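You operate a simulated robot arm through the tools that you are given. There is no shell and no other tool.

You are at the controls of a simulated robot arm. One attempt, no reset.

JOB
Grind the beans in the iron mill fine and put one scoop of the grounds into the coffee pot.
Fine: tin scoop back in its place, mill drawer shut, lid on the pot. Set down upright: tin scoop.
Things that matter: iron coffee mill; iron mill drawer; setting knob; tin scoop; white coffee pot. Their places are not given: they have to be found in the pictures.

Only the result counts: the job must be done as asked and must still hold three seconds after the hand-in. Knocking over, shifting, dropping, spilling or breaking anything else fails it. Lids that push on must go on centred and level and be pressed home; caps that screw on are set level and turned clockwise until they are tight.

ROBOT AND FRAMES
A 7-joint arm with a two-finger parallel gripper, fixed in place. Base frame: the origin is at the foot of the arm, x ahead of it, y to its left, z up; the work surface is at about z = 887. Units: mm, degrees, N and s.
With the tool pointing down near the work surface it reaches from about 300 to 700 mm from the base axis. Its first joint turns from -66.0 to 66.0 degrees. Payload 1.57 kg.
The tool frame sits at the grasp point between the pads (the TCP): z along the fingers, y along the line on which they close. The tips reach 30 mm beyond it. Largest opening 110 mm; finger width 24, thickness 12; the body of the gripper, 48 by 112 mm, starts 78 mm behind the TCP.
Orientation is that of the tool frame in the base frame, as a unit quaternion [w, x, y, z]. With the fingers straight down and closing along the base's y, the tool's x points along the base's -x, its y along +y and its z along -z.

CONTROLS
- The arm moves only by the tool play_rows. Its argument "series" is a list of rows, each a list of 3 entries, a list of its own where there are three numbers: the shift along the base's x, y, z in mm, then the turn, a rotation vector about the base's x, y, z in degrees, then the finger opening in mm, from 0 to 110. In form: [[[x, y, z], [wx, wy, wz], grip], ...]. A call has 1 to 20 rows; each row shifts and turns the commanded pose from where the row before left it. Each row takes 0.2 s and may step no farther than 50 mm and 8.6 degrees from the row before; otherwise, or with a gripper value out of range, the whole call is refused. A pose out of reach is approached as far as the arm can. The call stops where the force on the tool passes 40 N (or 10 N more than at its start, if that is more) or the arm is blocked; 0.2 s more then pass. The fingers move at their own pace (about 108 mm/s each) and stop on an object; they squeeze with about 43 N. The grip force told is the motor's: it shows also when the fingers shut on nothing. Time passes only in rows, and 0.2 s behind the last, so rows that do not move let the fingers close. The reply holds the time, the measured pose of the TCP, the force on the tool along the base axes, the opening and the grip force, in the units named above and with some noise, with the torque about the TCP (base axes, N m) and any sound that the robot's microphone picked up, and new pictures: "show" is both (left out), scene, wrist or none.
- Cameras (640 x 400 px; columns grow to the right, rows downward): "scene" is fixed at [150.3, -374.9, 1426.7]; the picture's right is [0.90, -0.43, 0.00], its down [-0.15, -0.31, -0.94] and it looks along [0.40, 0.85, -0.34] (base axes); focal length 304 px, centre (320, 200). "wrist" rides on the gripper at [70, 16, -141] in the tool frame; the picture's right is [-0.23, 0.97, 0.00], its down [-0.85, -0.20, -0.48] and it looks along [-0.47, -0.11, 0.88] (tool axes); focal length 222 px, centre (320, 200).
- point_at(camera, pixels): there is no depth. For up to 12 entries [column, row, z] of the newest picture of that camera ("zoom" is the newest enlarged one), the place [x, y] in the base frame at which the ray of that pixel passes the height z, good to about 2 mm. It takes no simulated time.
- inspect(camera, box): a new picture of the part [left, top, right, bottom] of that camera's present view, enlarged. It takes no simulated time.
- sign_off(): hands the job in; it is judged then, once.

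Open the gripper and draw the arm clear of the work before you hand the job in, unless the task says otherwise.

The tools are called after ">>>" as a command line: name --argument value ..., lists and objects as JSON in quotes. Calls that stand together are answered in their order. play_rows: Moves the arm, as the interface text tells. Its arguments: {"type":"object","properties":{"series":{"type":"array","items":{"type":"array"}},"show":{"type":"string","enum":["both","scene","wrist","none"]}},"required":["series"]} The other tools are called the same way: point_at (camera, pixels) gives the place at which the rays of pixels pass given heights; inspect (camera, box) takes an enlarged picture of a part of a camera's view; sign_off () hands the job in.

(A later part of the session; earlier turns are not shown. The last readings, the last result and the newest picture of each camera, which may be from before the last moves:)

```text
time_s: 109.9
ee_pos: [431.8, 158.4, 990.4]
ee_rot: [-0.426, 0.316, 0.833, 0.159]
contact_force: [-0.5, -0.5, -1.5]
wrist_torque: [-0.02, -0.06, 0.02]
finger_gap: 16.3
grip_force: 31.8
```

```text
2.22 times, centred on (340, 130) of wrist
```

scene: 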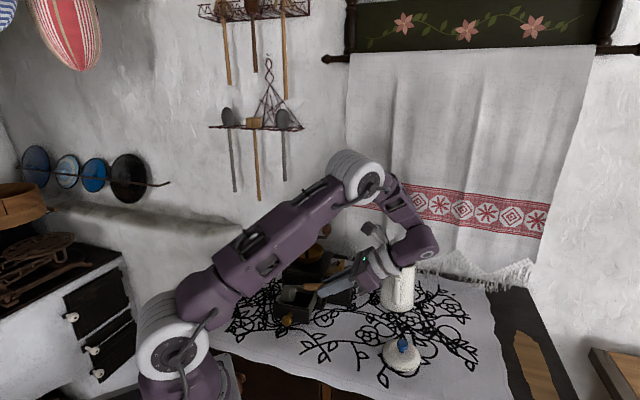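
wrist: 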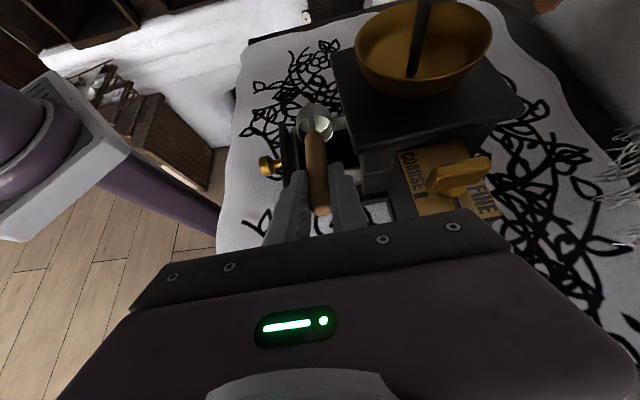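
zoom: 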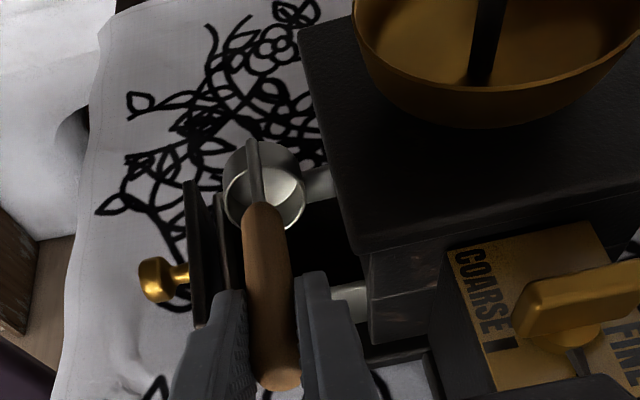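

The cup's bottom would just catch the left bin wall, so I shift +9 mm along the width first, then lower slowly into the grounds watching force.

>>> play_rows --series '[[[6.75, -5.95, 0], [0, 0, 0], 0], [[0, 0, -6], [0, 0, 0], 0], [[0, 0, -6], [0, 0, 0], 0], [[0, 0, -5], [0, 0, 0], 0], [[0, 0, -4], [0, 0, 0], 0]]'

>>> inspect --camera "scene" --box '[260, 230, 380, 330]'

>>> inspect --camera "wrist" --box '[240, 40, 440, 220]'

```text
time_s: 111.1
ee_pos: [439.2, 152.1, 970.8]
ee_rot: [-0.426, 0.315, 0.833, 0.159]
contact_force: [1.9, -0.6, 2.6]
wrist_torque: [0.21, 0.21, -0.06]
finger_gap: 16.6
grip_force: 32.0
```

scene: 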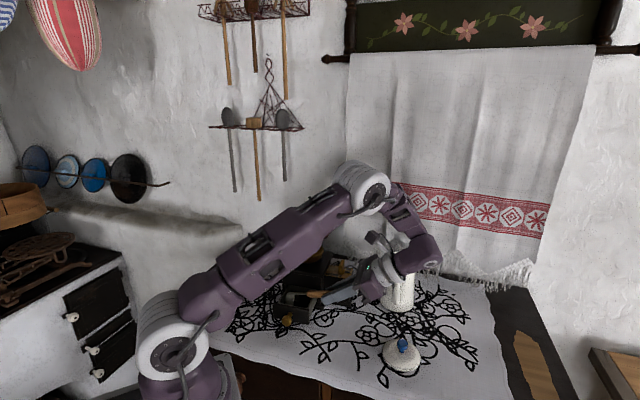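
wrist: 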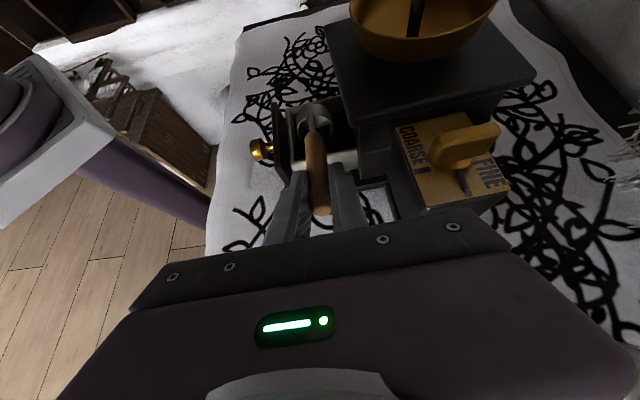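

```text
4.00 times, centred on (320, 280) of scene
```

zoom: 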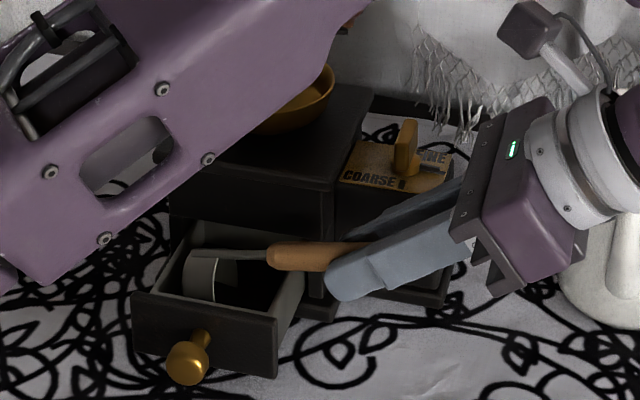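

```text
2.22 times, centred on (340, 130) of wrist
```

zoom: 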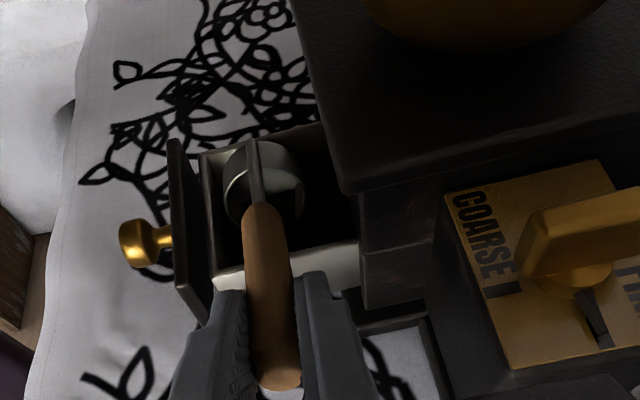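

The cup is in the grounds (lower part of the mouth covered), with a small 2.6 N reaction. I press 3 mm lower to find out how much further it goes.

>>> play_rows --series '[[[0, 0, -1.5], [0, 0, 0], 0], [[0, 0, -1.5], [0, 0, 0], 0], [[0, 0, 0], [0, 0, 0], 0]]' --show "wrist"

>>> inspect --camera "wrist" --box '[280, 80, 380, 160]'

>>> inspect --camera "scene" --box '[280, 270, 340, 320]'

```text
time_s: 111.9
ee_pos: [439.2, 153.0, 967.4]
ee_rot: [-0.427, 0.316, 0.832, 0.16]
contact_force: [2.8, -1.2, 9.9]
wrist_torque: [0.76, 0.67, -0.15]
finger_gap: 17.0
grip_force: 32.0
```

wrist: 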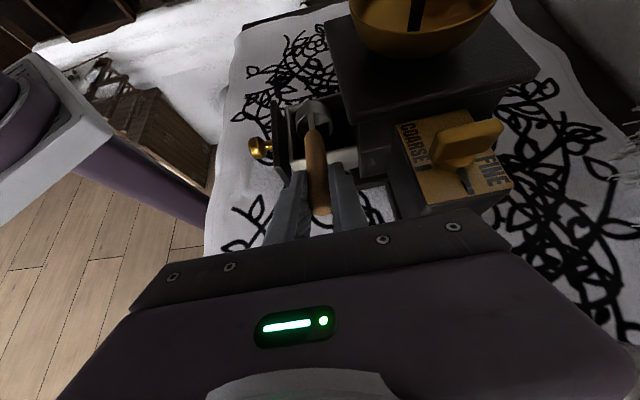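

```text
5.00 times, centred on (330, 120) of wrist
```

zoom: 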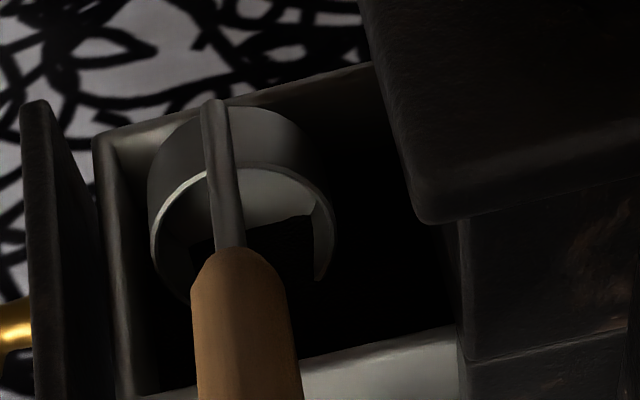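

```text
8.00 times, centred on (310, 295) of scene
```

zoom: 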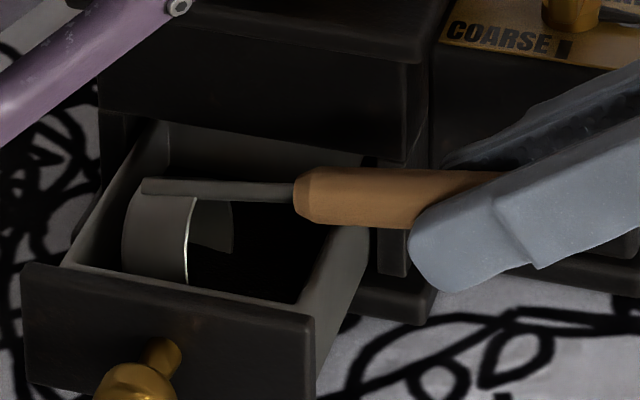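

The mouth is now nearly half under the grounds and the cup bottom touches the floor (10 N). I ease up 1.5 mm and sweep 26 mm toward the far side wall.

>>> play_rows --series '[[[0, 0, 1.5], [0, 0, 0], 0], [[3.9, -3.44, 0], [0, 0, 0], 0], [[3.9, -3.44, 0], [0, 0, 0], 0], [[3.9, -3.44, 0], [0, 0, 0], 0], [[3.9, -3.44, 0], [0, 0, 0], 0], [[3.9, -3.44, 0], [0, 0, 0], 0]]' --show "wrist"

>>> inspect --camera "wrist" --box '[280, 80, 380, 160]'

>>> inspect --camera "scene" --box '[280, 270, 340, 320]'

```text
time_s: 113.3
ee_pos: [458.5, 135.3, 969.8]
ee_rot: [-0.427, 0.317, 0.832, 0.16]
contact_force: [0.3, -0.6, -0.9]
wrist_torque: [-0.08, -0.07, -0.01]
finger_gap: 16.7
grip_force: 31.8
```

wrist: 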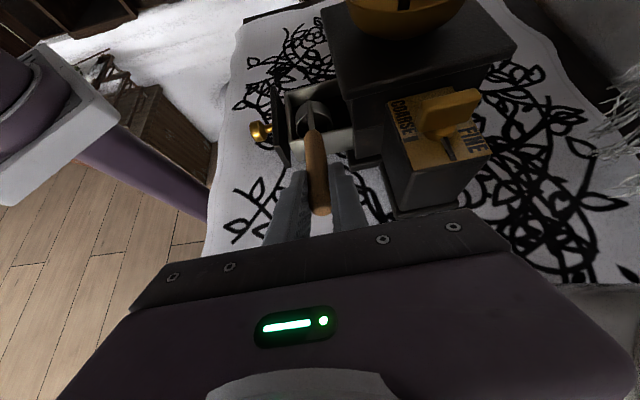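

```text
5.00 times, centred on (330, 120) of wrist
```

zoom: 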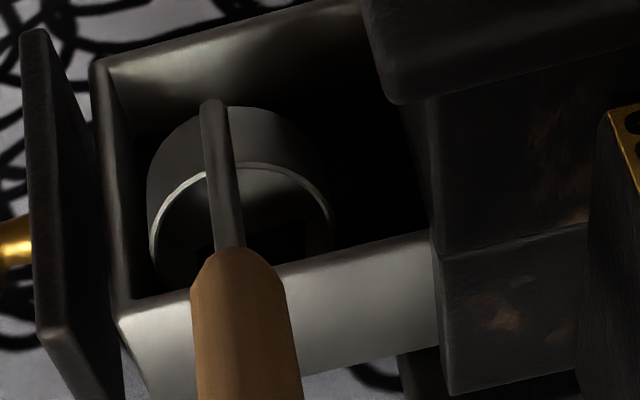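

```text
8.00 times, centred on (310, 295) of scene
```

zoom: 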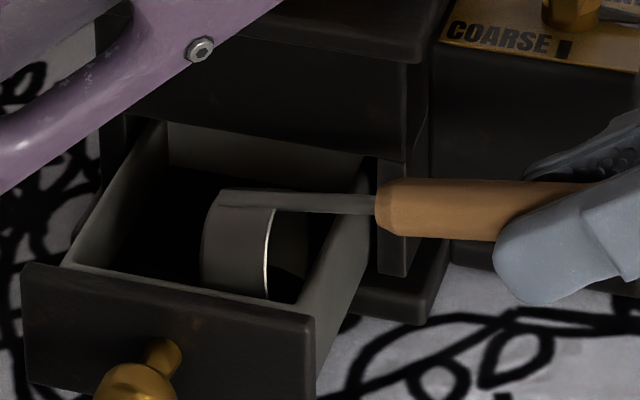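

The sweep met no resistance. Now I rotate the cup upright while keeping it low in the bin, first from 80° to 40°.

>>> play_rows --series '[[[-3.9, 3.44, 9.25], [-3.305, -3.75, 0], 0], [[-3.9, 3.44, 9.25], [-3.305, -3.75, 0], 0], [[-4.76, 4.2, 8.25], [-3.305, -3.75, 0], 0], [[-4.76, 4.2, 8.25], [-3.305, -3.75, 0], 0], [[-5.74, 5.06, 6.85], [-3.305, -3.75, 0], 0], [[-5.74, 5.06, 6.85], [-3.305, -3.75, 0], 0], [[-6.56, 5.78, 5.3], [-3.305, -3.75, 0], 0], [[-6.56, 5.78, 5.3], [-3.305, -3.75, 0], 0]]'

>>> inspect --camera "wrist" --box '[280, 80, 380, 160]'

>>> inspect --camera "scene" --box '[280, 260, 340, 320]'

```text
time_s: 115.1
ee_pos: [417.3, 171.6, 1026.2]
ee_rot: [-0.114, 0.353, 0.928, 0.042]
contact_force: [0.5, -0.3, -0.1]
wrist_torque: [-0.03, -0.04, -0.04]
finger_gap: 16.5
grip_force: 32.1
```

scene: 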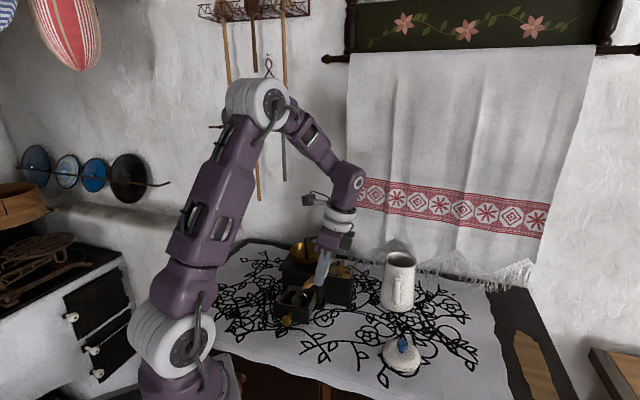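
wrist: 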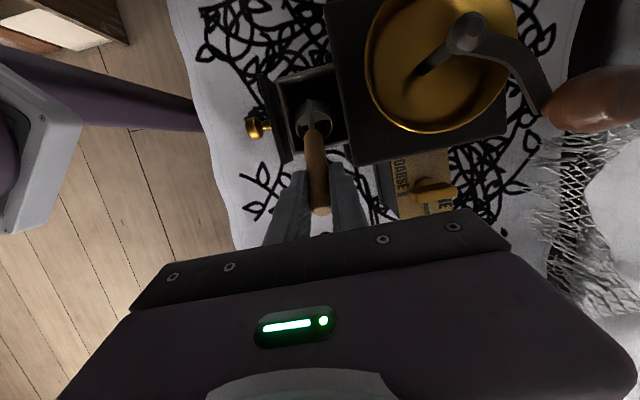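

```text
5.00 times, centred on (330, 120) of wrist
```

zoom: 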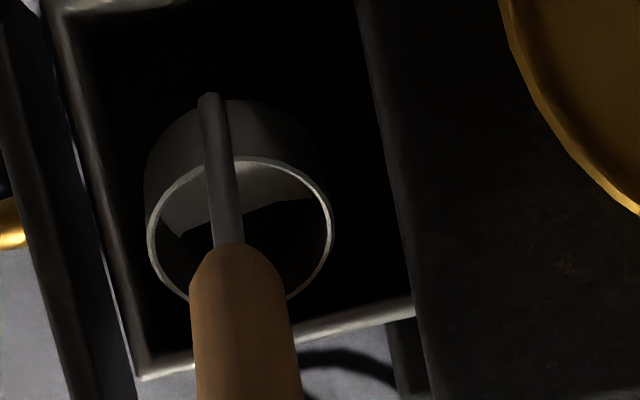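

```text
6.67 times, centred on (310, 290) of scene
```

zoom: 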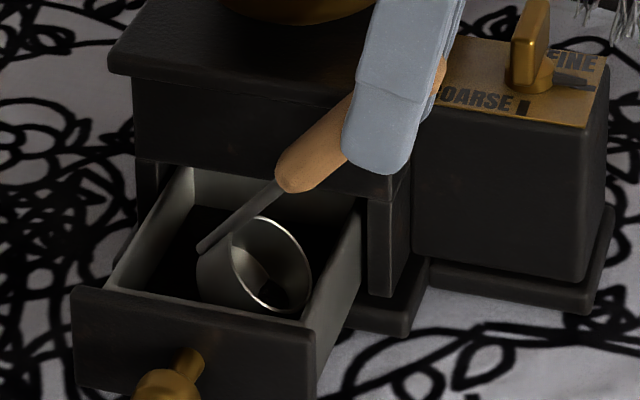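

Black material shows in the cup's lower half. I continue rotating upright and lifting out.

>>> play_rows --series '[[[-7.16, 6.31, 4.25], [-3.305, -3.75, 0], 0], [[-7.16, 6.31, 4.25], [-3.305, -3.75, 0], 0], [[-7.58, 6.68, 5.35], [-3.305, -3.75, 0], 0], [[-7.58, 6.68, 5.35], [-3.305, -3.75, 0], 0], [[-7.8, 6.87, 6.65], [-3.305, -3.75, 0], 0], [[-7.8, 6.87, 6.65], [-3.305, -3.75, 0], 0], [[-7.39, 6.51, 5.95], [-3.305, -3.75, 0], 0], [[-7.39, 6.51, 5.95], [-3.305, -3.75, 0], 0], [[0, 0, 0], [0, 0, 0], 0]]'

>>> inspect --camera "wrist" --box '[270, 80, 370, 220]'

>>> inspect --camera "scene" --box '[270, 230, 350, 320]'

```text
time_s: 117.1
ee_pos: [357.6, 224.8, 1072.9]
ee_rot: [0.21, 0.348, 0.91, -0.08]
contact_force: [-0.4, -0.7, -0.8]
wrist_torque: [0.04, 0.01, 0.02]
finger_gap: 16.8
grip_force: 32.2
```

scene: 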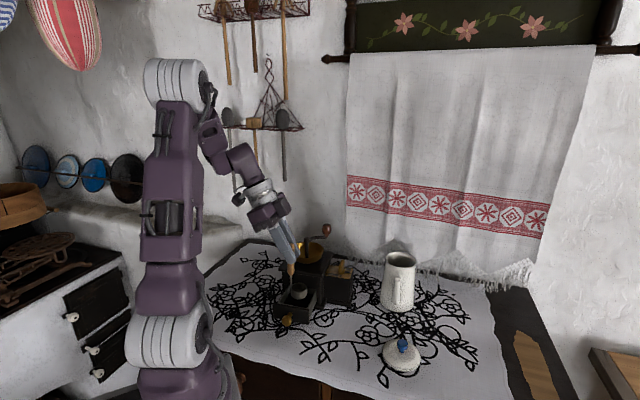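
wrist: 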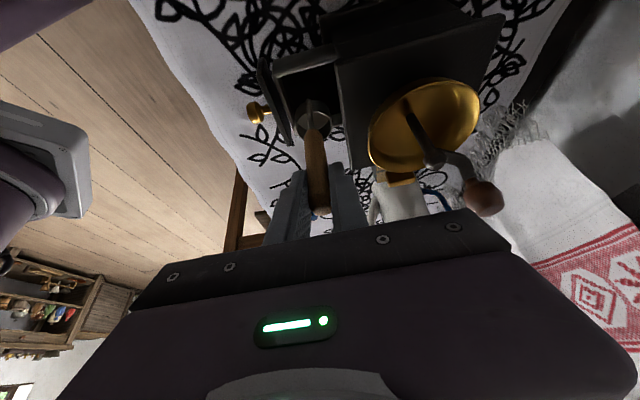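

```text
2.86 times, centred on (320, 150) of wrist
```

zoom: 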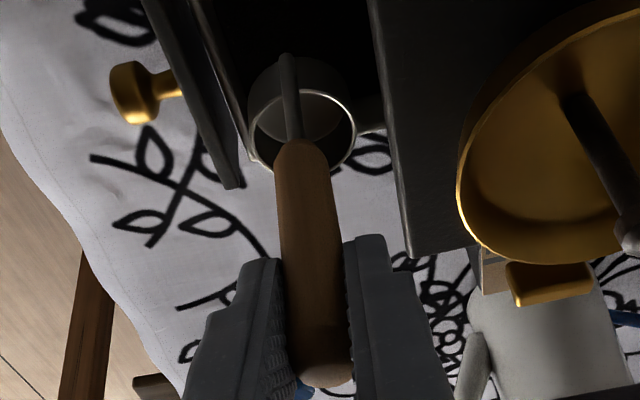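

```text
4.44 times, centred on (310, 275) of scene
```

zoom: 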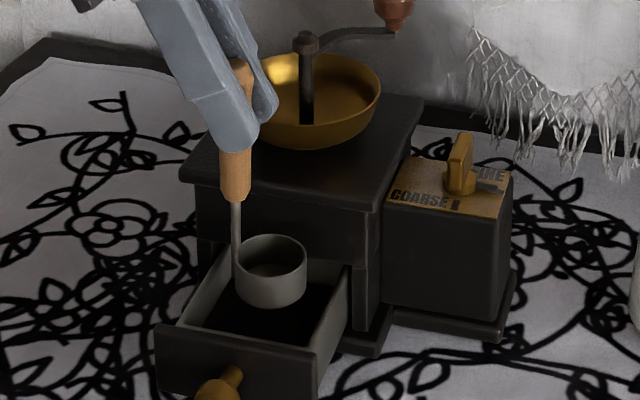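

I zoom on the cup to see whether it holds grounds.

>>> inspect --camera "scene" --box '[285, 278, 315, 302]'

>>> inspect --camera "wrist" --box '[290, 90, 340, 140]'

```text
16.00 times, centred on (300, 290) of scene
```

zoom: 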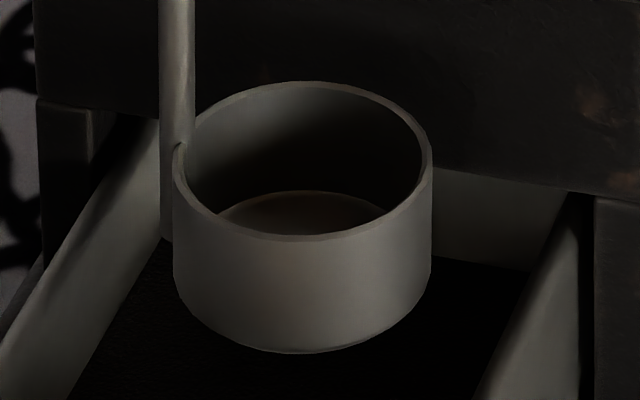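

```text
8.00 times, centred on (315, 115) of wrist
```

zoom: 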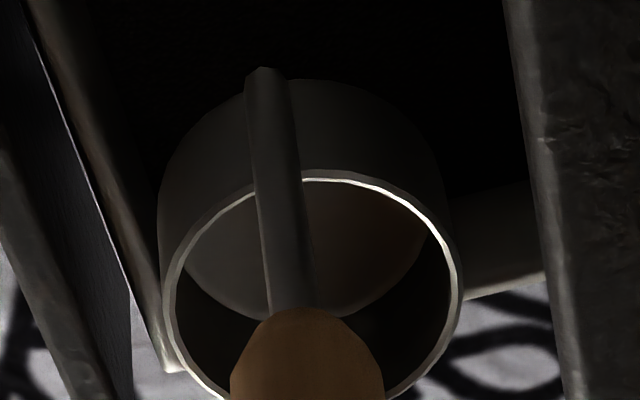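

The cup still looks empty: tilted, only its lip got below the 917 level. I try a straight upright dip down to the bin floor (cup bottom ≈907) and lift again.

>>> play_rows --series '[[[0, 0, -15], [0, 0, 0], 0], [[0, 0, -15], [0, 0, 0], 0], [[0, 0, -7], [0, 0, 0], 0], [[0, 0, -3], [0, 0, 0], 0], [[0, 0, 0], [0, 0, 0], 0]]'

>>> inspect --camera "scene" --box '[275, 268, 325, 312]'

>>> inspect --camera "wrist" --box '[280, 80, 350, 150]'

```text
time_s: 118.3
ee_pos: [357.2, 224.3, 1030.5]
ee_rot: [0.21, 0.347, 0.911, -0.081]
contact_force: [0.2, 0.2, -1.0]
wrist_torque: [0.0, -0.01, 0.01]
finger_gap: 16.6
grip_force: 31.9
```

scene: 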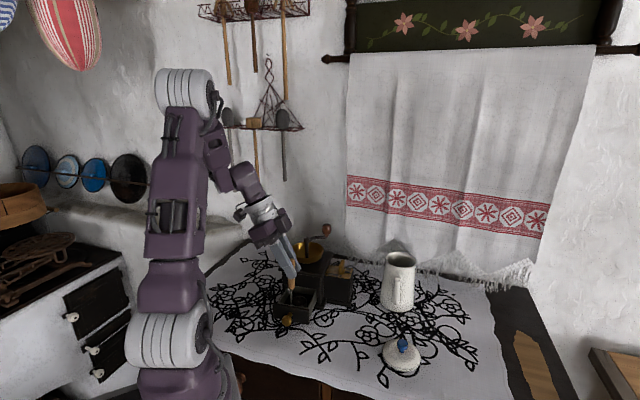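
wrist: 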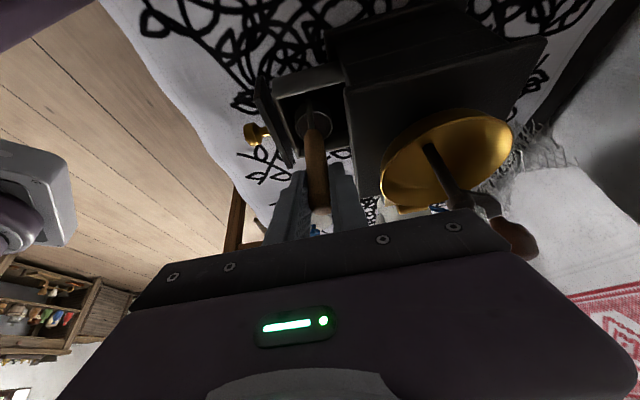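

```text
9.09 times, centred on (300, 290) of scene
```

zoom: 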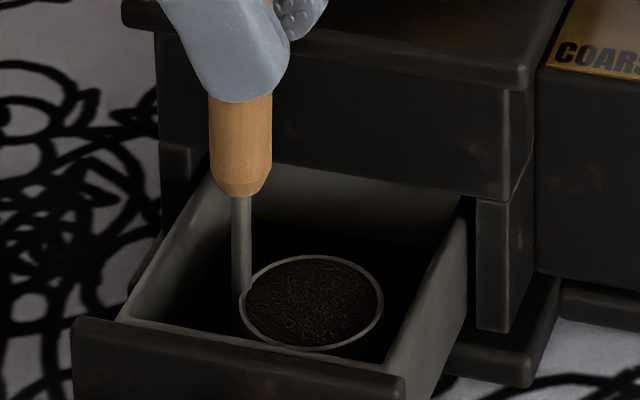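

```text
5.71 times, centred on (315, 115) of wrist
```

zoom: 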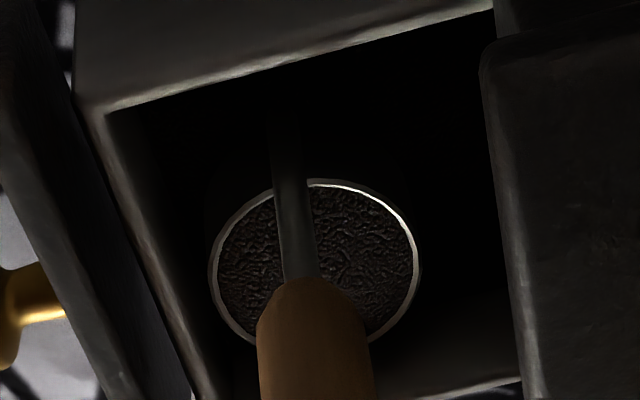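

The cup is now brim-full (textured disc at the rim). I lift it straight out, keeping it level, and check the fill.

>>> play_rows --series '[[[0, 0, 8], [0, 0, 0], 0], [[0, 0, 12], [0, 0, 0], 0], [[0, 0, 15], [0, 0, 0], 0], [[0, 0, 15], [0, 0, 0], 0], [[0, 0, 15], [0, 0, 0], 0], [[0, 0, 8], [0, 0, 0], 0], [[0, 0, 0], [0, 0, 0], 0]]'

>>> inspect --camera "scene" --box '[275, 258, 325, 312]'

```text
time_s: 119.9
ee_pos: [356.3, 225.0, 1104.5]
ee_rot: [0.209, 0.347, 0.911, -0.079]
contact_force: [-0.4, -0.2, -1.2]
wrist_torque: [0.02, -0.01, 0.01]
finger_gap: 16.5
grip_force: 31.4
```

scene: 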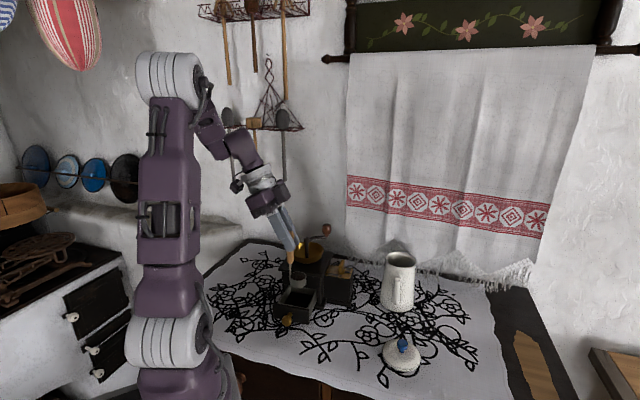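
wrist: 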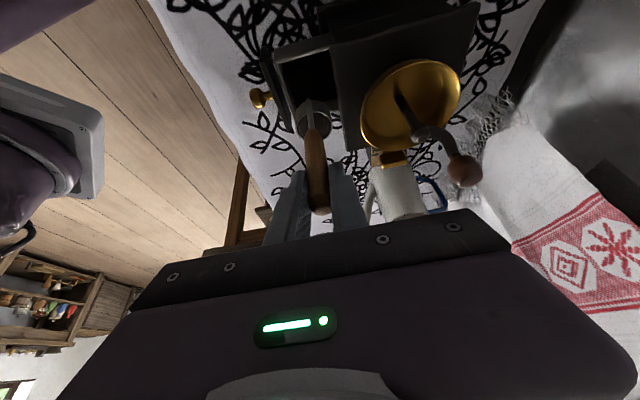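

```text
7.41 times, centred on (300, 285) of scene
```

zoom: 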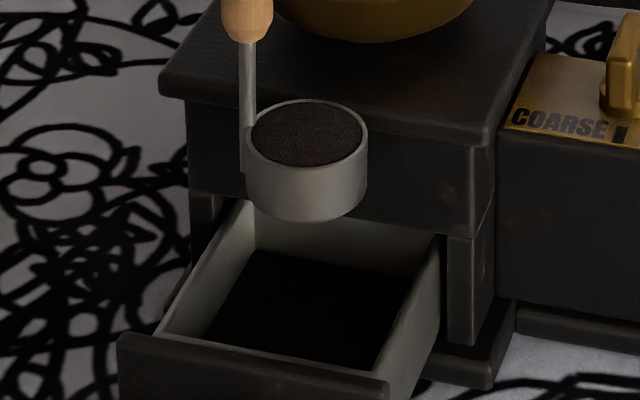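

Full scoop, level. I carry it slowly (level) back above its own place to set it down and regrasp for pouring.

>>> play_rows --series '[[[4.39, -15.4, 0], [0, 0, 0], 0], [[4.39, -15.4, 0], [0, 0, 0], 0], [[4.39, -15.4, 0], [0, 0, -1], 0], [[4.39, -15.4, 0], [0, 0, -1], 0], [[4.39, -15.4, 0], [0, 0, -1], 0], [[4.39, -15.4, 0], [0, 0, -0.5], 0], [[4.39, -15.4, 0], [0, 0, 0], 0], [[4.39, -15.4, 0], [0, 0, 0], 0], [[4.39, -15.4, 0], [0, 0, 0], 0], [[4.39, -15.4, 0], [0, 0, 0], 0], [[0, 0, 0], [0, 0, 0], 0]]'

>>> inspect --camera "scene" --box '[300, 230, 400, 370]'

```text
time_s: 122.3
ee_pos: [400.8, 69.9, 1104.3]
ee_rot: [0.207, 0.375, 0.9, -0.087]
contact_force: [0.2, 0.1, -0.7]
wrist_torque: [-0.02, 0.01, -0.02]
finger_gap: 16.6
grip_force: 31.4
```

scene: 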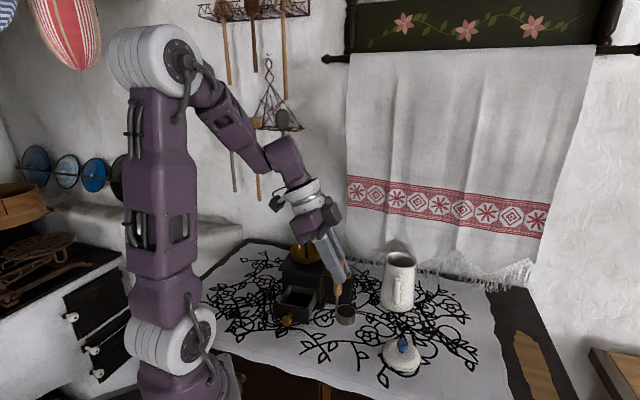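
wrist: 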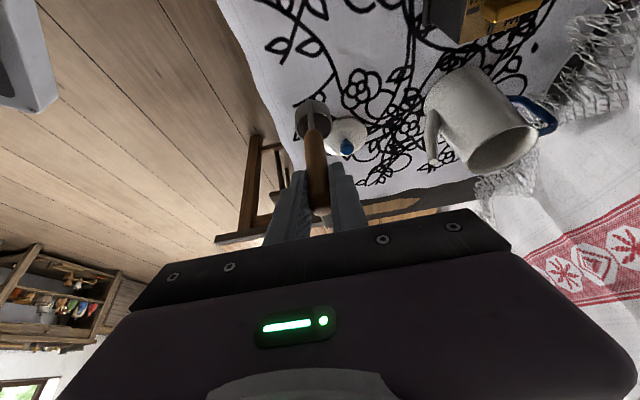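

```text
2.86 times, centred on (350, 300) of scene
```

zoom: 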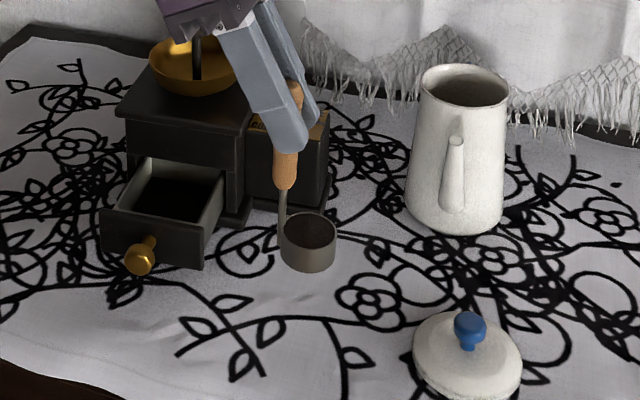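

Good. I lower it to the table at its own spot, slowly at the end.

>>> play_rows --series '[[[-0.6, 1.1, -20], [0, 0, 0], 0], [[0, 0, -25], [0, 0, 0], 0], [[0, 0, -25], [0, 0, 0], 0], [[0, 0, -14], [0, 0, 0], 0], [[0, 0, -5], [0, 0, 0], 0], [[0, 0, -3], [0, 0, 0], 0], [[0, 0, -1], [0, 0, 0], 0], [[0, 0, 0], [0, 0, 0], 0]]'

>>> inspect --camera "scene" --box '[310, 270, 390, 370]'

```text
time_s: 124.1
ee_pos: [401.2, 71.8, 1011.6]
ee_rot: [0.206, 0.375, 0.9, -0.086]
contact_force: [-3.4, 2.4, 18.9]
wrist_torque: [-0.16, -0.08, -0.05]
finger_gap: 16.8
grip_force: 31.5
```

scene: 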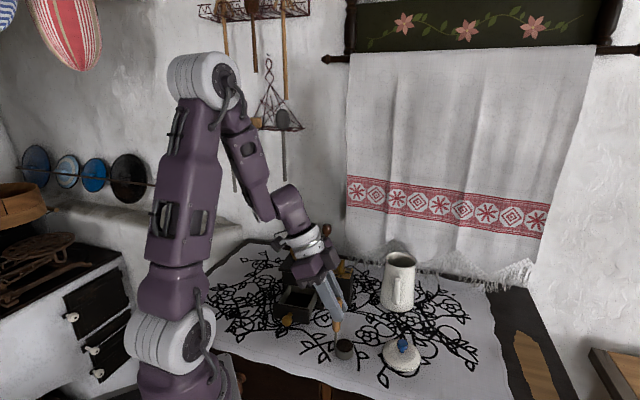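
wrist: 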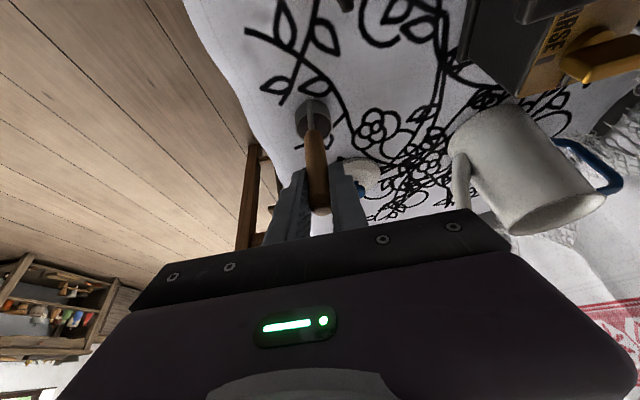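

```text
4.00 times, centred on (350, 320) of scene
```

zoom: 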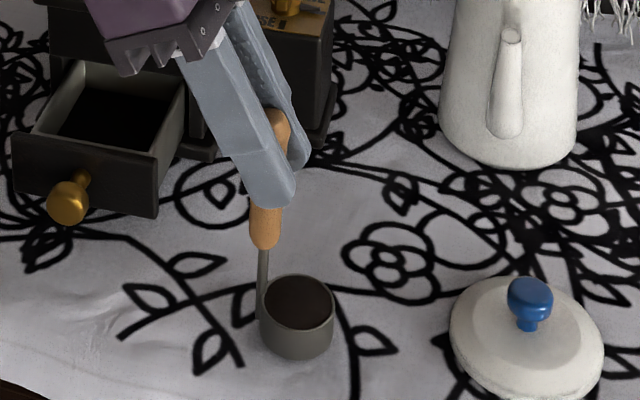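

It stands on the cloth (19 N contact). I ease 0.8 mm up, open, and lift away vertically.

>>> play_rows --series '[[[0, 0, 0.8], [0, 0, 0], 0], [[0, 0, 0], [0, 0, 0], 30], [[0, 0, 0], [0, 0, 0], 44], [[0, 0, 0], [0, 0, 0], 44], [[0, 0, 20], [0, 0, 0], 44], [[0, 0, 35], [0, 0, 0], 44], [[0, 0, 40], [0, 0, 0], 44], [[0, 0, 30], [0, 0, 0], 44], [[0, 0, 0], [0, 0, 0], 44]]'

>>> inspect --camera "scene" --box '[310, 270, 390, 370]'

```text
time_s: 126.1
ee_pos: [400.5, 71.3, 1136.7]
ee_rot: [0.207, 0.374, 0.9, -0.085]
contact_force: [-1.4, -0.1, 1.0]
wrist_torque: [0.0, 0.01, 0.01]
finger_gap: 44.2
grip_force: 0.0
```

scene: 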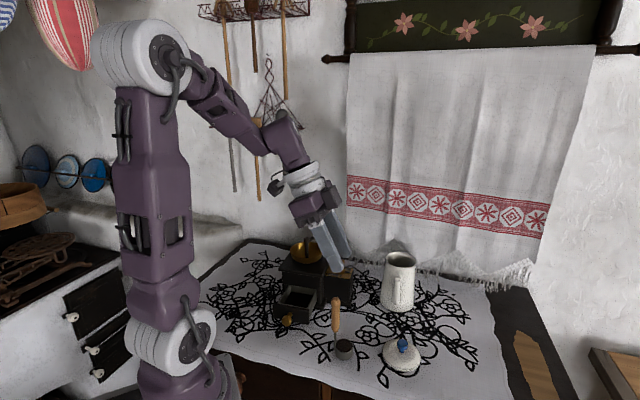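
wrist: 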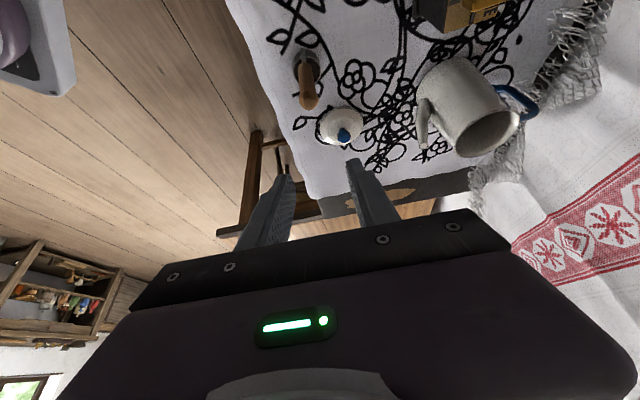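

```text
4.00 times, centred on (350, 320) of scene
```

zoom: 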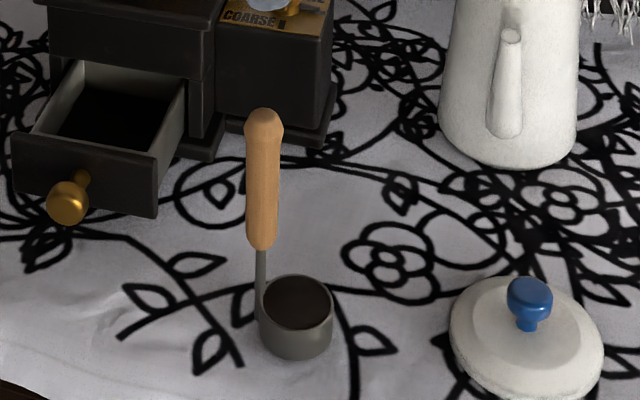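

Scoop stands upright and full. I take the chance to measure the pot opening from both cameras.

>>> inspect --camera "scene" --box '[370, 240, 430, 320]'

>>> inspect --camera "wrist" --box '[400, 50, 540, 170]'

```text
5.00 times, centred on (400, 280) of scene
```

zoom: 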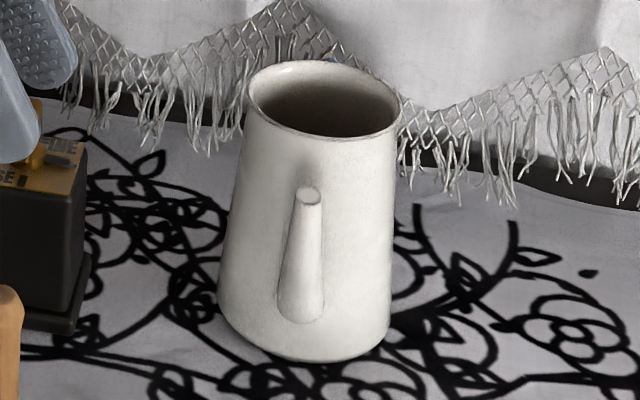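

```text
3.33 times, centred on (470, 110) of wrist
```

zoom: 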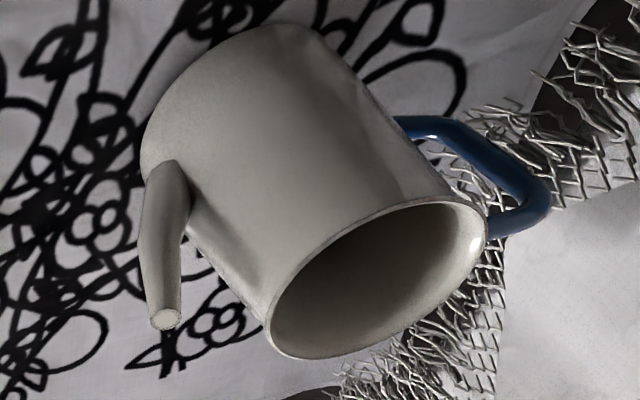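

>>> point_at --camera "scene" --pixels '[[400.8, 259.6, 1010], [400.8, 259.6, 1020], [400.8, 259.6, 1030], [400.8, 259.6, 1040], [397.6, 279, 990], [397.6, 279, 1010], [385.4, 258.5, 1025], [416, 261, 1025]]'

>>> point_at --camera "wrist" --pixels '[[487.4, 134, 1010], [487.4, 134, 1020], [487.4, 134, 1030], [487.4, 134, 1040], [423.5, 146, 990], [423.5, 146, 1010]]'

```text
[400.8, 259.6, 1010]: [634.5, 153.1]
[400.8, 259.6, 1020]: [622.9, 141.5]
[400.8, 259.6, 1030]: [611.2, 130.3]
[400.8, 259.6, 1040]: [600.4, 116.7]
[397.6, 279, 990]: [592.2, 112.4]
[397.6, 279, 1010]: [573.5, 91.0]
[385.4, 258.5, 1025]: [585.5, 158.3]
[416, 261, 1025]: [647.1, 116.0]
```

```text
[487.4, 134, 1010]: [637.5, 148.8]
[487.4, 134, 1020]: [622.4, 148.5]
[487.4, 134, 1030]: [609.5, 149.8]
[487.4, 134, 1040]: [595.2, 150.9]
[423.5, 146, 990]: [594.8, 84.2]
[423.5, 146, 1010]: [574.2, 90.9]
```

Pot opening centre ≈ (629,148), rim z≈1015, outer Ø≈75; spout tip (574,91,1010). For pouring I regrasp with the hand leaning 20° toward the robot: first undo the old lean and yaw to +5°.

>>> play_rows --series '[[[0, 0, 0], [4.56, 4.56, 0], 44], [[0, 0, 0], [4.56, 4.56, 0], 44], [[0, 0, 0], [4.56, 4.56, 0], 44], [[0, 0, 0], [4.56, 4.56, 0], 44], [[0, 0, 0], [0, 0, 8.33], 44], [[0, 0, 0], [0, 0, 8.33], 44], [[0, 0, 0], [0, 0, 8.33], 44], [[0, 0, 0], [0, 0, 8.33], 44], [[0, 0, 0], [0, 0, 8.33], 44], [[0, 0, 0], [0, 0, 8.33], 44], [[0, 0, 0], [0.58, -6.64, 0], 44], [[0, 0, 0], [0.58, -6.64, 0], 44], [[0, 0, 0], [0.58, -6.64, 0], 44], [[0, 0, 0], [0, 0, 0], 44]]'

>>> inspect --camera "wrist" --box '[240, 60, 440, 220]'

```text
time_s: 129.1
ee_pos: [399.5, 73.3, 1138.7]
ee_rot: [0.176, -0.041, 0.984, 0.006]
contact_force: [-0.6, -0.7, -0.4]
wrist_torque: [-0.02, 0.01, -0.01]
finger_gap: 43.9
grip_force: 0.1
```

scene: 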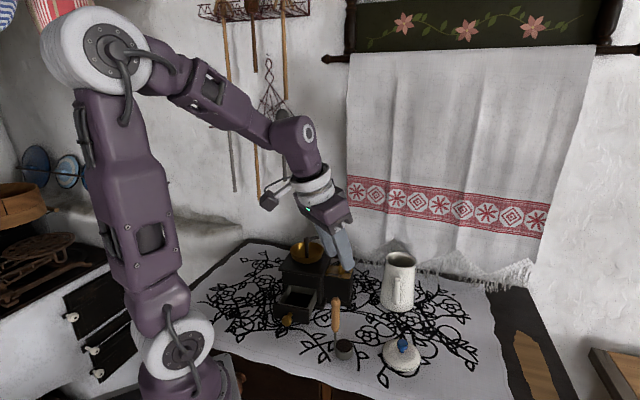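
wrist: 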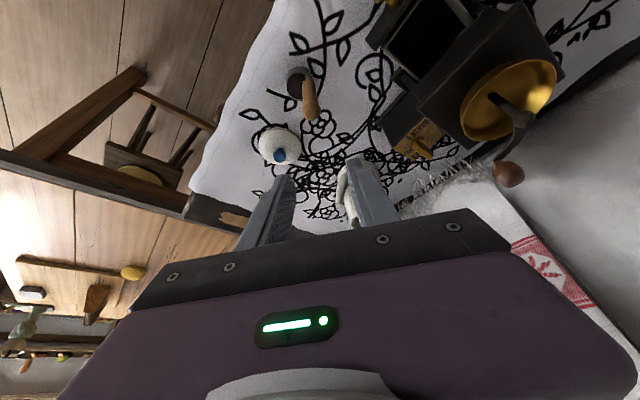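

```text
2.50 times, centred on (340, 140) of wrist
```

zoom: 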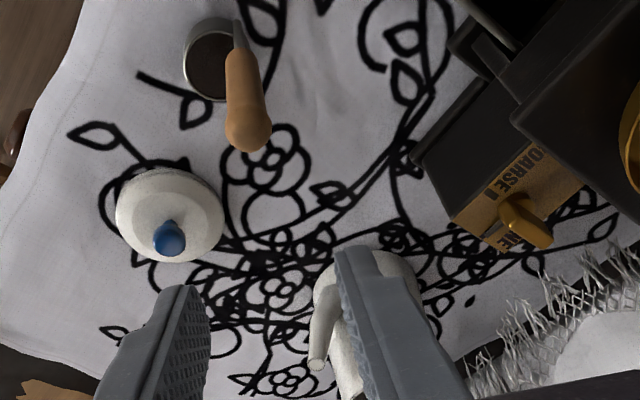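

>>> point_at --camera "wrist" --pixels '[[311, 115, 1020], [311, 115, 1010], [301.5, 78, 915], [296, 85, 912]]'

```text
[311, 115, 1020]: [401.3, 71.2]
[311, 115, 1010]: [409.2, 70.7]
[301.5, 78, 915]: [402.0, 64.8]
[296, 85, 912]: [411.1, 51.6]
```

Handle at ≈(401,71.5). I descend around it to z≈1009.

>>> play_rows --series '[[[1.4, -1.8, -35], [0, 0, 0], 44], [[0, 0, -40], [0, 0, 0], 44], [[0, 0, -35], [0, 0, 0], 44], [[0, 0, -20], [0, 0, 0], 44], [[0, 0, 0], [0, 0, 0], 44]]'

>>> inspect --camera "wrist" --box '[220, 80, 420, 240]'

>>> inspect --camera "scene" --box '[300, 250, 400, 370]'

```text
time_s: 130.3
ee_pos: [398.6, 71.3, 1012.6]
ee_rot: [0.174, -0.041, 0.984, 0.006]
contact_force: [0.1, 0.2, 0.6]
wrist_torque: [0.03, 0.0, -0.04]
finger_gap: 44.0
grip_force: 0.1
out of reach, approached as far as the arm can: row 3
```

scene: 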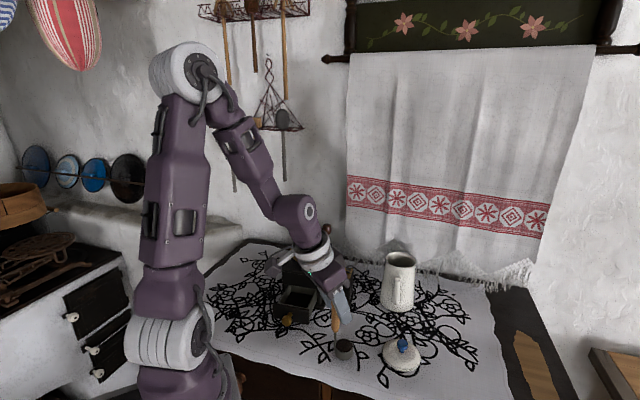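
wrist: 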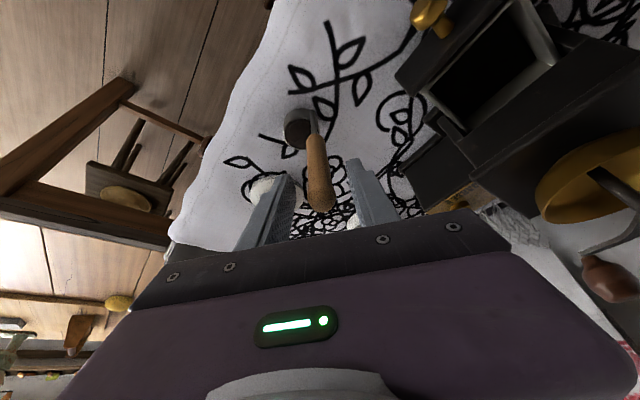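

```text
2.50 times, centred on (320, 160) of wrist
```

zoom: 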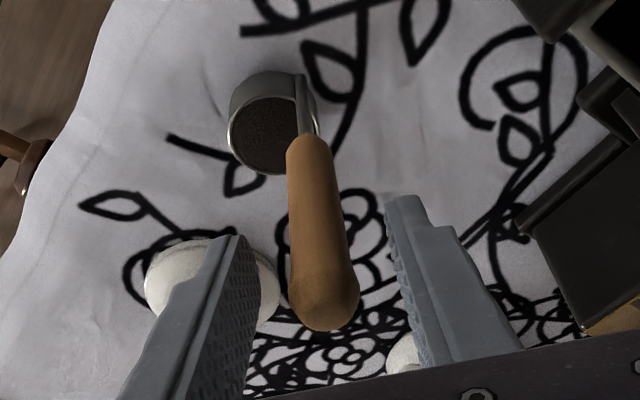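

```text
3.33 times, centred on (350, 310) of scene
```

zoom: 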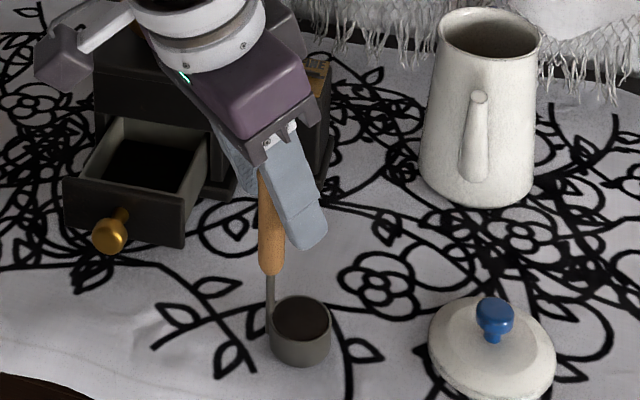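

The handle is within the pads, centred between fingers. I close here.

>>> play_rows --series '[[[0, 0, 0], [0, 0, 0], 0], [[0, 0, 0], [0, 0, 0], 0], [[0, 0, 0], [0, 0, 0], 0]]'

>>> inspect --camera "scene" --box '[300, 250, 400, 370]'

```text
time_s: 131.1
ee_pos: [399.7, 72.7, 1012.6]
ee_rot: [0.174, -0.041, 0.984, 0.007]
contact_force: [0.4, -1.4, 2.3]
wrist_torque: [-0.18, -0.09, -0.01]
finger_gap: 16.6
grip_force: 32.0
```

scene: 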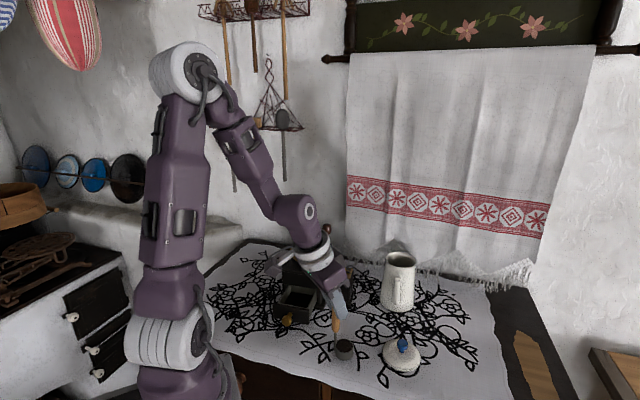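
wrist: 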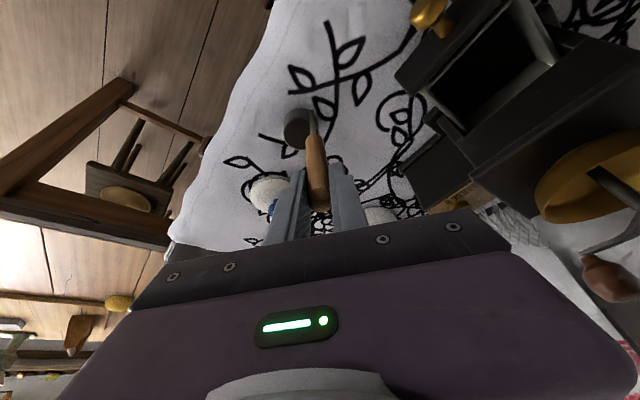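

```text
3.33 times, centred on (350, 310) of scene
```

zoom: 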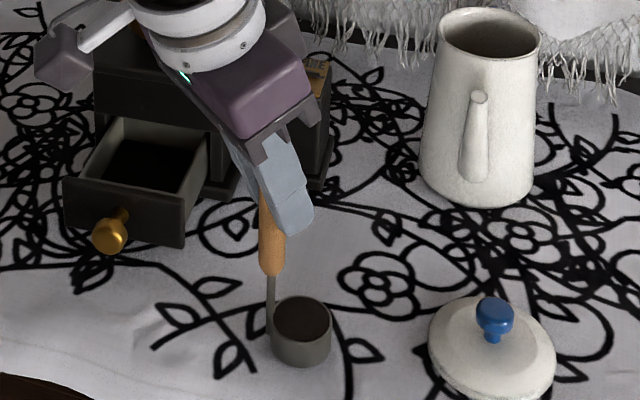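

Gripped at TCP (399.7,72.7,1012.6). I lift it level to z≈1156.

>>> play_rows --series '[[[0, 0, 8], [0, 0, 0], 0], [[0, 0, 15], [0, 0, 0], 0], [[0, 0, 18], [0, 0, 0], 0], [[0, 0, 18], [0, 0, 0], 0], [[0, 0, 18], [0, 0, 0], 0], [[0, 0, 18], [0, 0, 0], 0], [[0, 0, 18], [0, 0, 0], 0], [[0, 0, 18], [0, 0, 0], 0], [[0, 0, 15], [0, 0, 0], 0], [[0, 0, 0], [0, 0, 0], 0]]'

>>> inspect --camera "scene" --box '[300, 200, 420, 340]'

```text
time_s: 133.3
ee_pos: [399.7, 71.3, 1160.3]
ee_rot: [0.175, -0.041, 0.984, 0.007]
contact_force: [0.3, 0.4, -0.4]
wrist_torque: [-0.07, 0.0, -0.01]
finger_gap: 16.7
grip_force: 31.3
```

scene: 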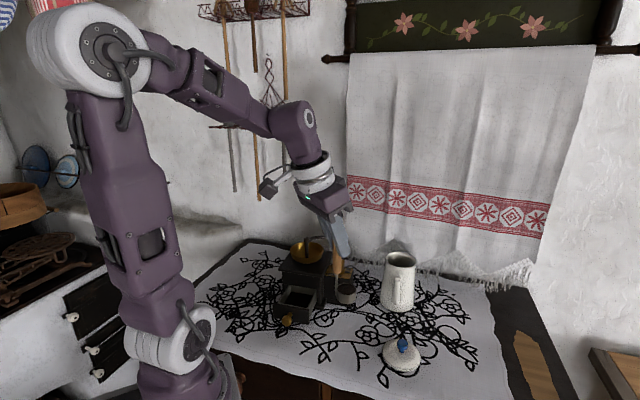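
wrist: 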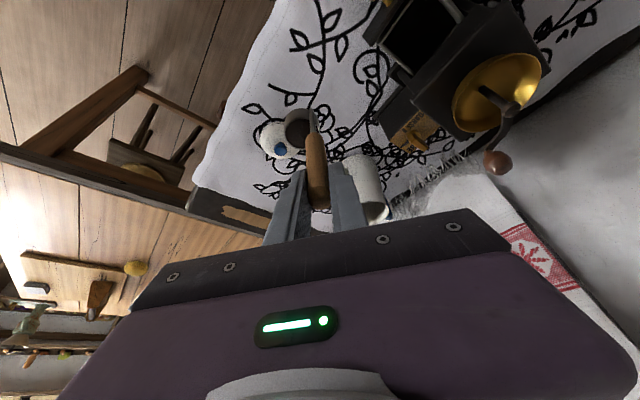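

```text
2.86 times, centred on (360, 270) of scene
```

zoom: 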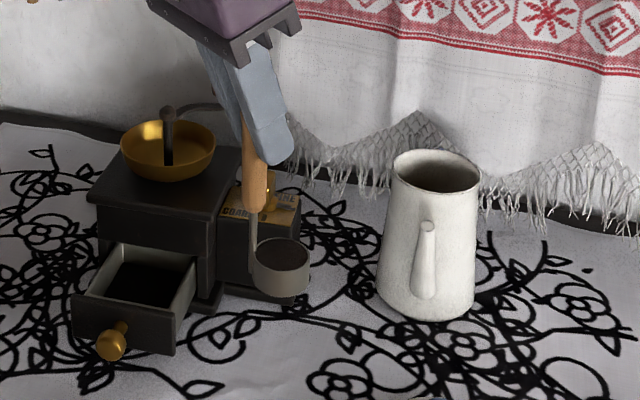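

Level and full. I carry it over the pot opening (TCP to ≈(612,164)).

>>> play_rows --series '[[[6, 2.6, 0], [0, 0, 0], 0], [[12, 5.2, 0], [0, 0, 0], 0], [[14, 6.1, 0], [0, 0, 0], 0], [[14, 6.1, 0], [0, 0, 0], 0], [[14, 6.1, 0], [0, 0, 0], 0], [[14, 6.1, 0], [0, 0, 0], 0], [[14, 6.1, 0], [0, 0, 0], 0], [[14, 6.1, 0], [0, 0, 0], 0], [[14, 6.1, 0], [0, 0, 0], 0], [[14, 6.1, 0], [0, 0, 0], 0], [[14, 6.1, 0], [0, 0, 0], 0], [[14, 6.1, 0], [0, 0, 0], 0], [[14, 6.1, 0], [0, 0, 0], 0], [[14, 6.1, 0], [0, 0, 0], 0], [[14, 6.1, 0], [0, 0, 0], 0], [[12.5, 5.8, 0], [0, 0, 0], 0], [[0, 0, 0], [0, 0, 0], 0]]'

>>> inspect --camera "scene" --box '[340, 200, 460, 340]'

>>> inspect --camera "wrist" --box '[240, 80, 440, 220]'

```text
time_s: 136.9
ee_pos: [613.7, 163.6, 1159.3]
ee_rot: [0.175, -0.041, 0.984, 0.006]
contact_force: [0.9, 0.2, -1.0]
wrist_torque: [0.02, 0.06, -0.03]
finger_gap: 16.6
grip_force: 31.8
```

scene: 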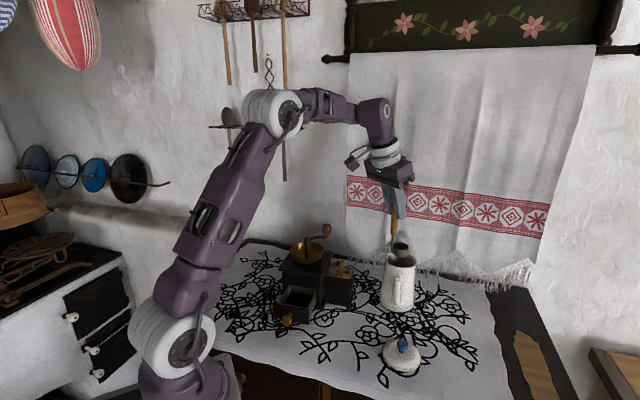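
wrist: 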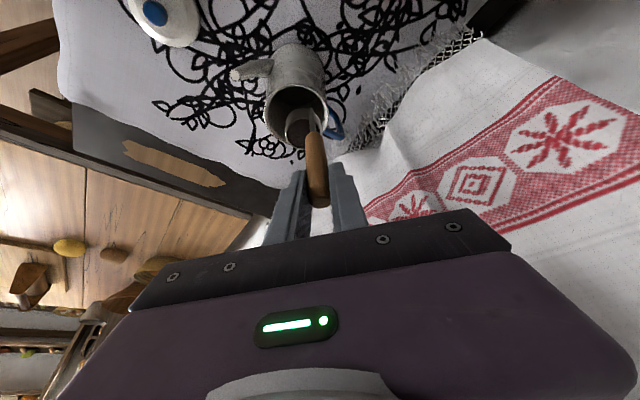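

```text
2.86 times, centred on (400, 270) of scene
```

zoom: 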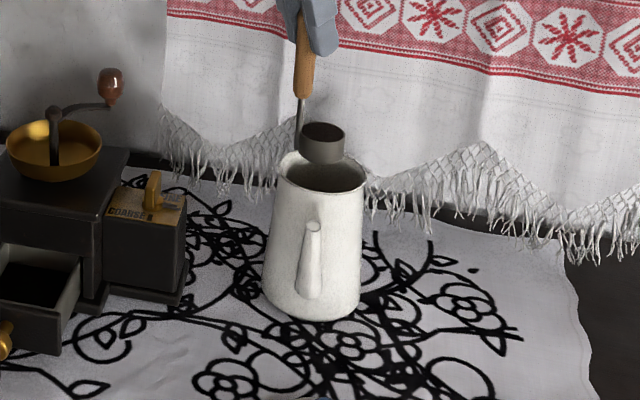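

```text
2.86 times, centred on (340, 150) of wrist
```

zoom: 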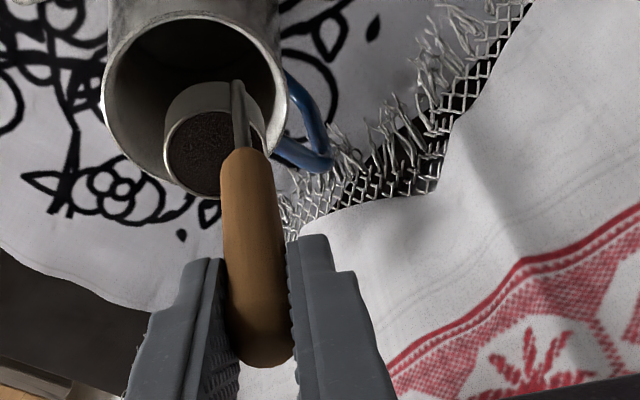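

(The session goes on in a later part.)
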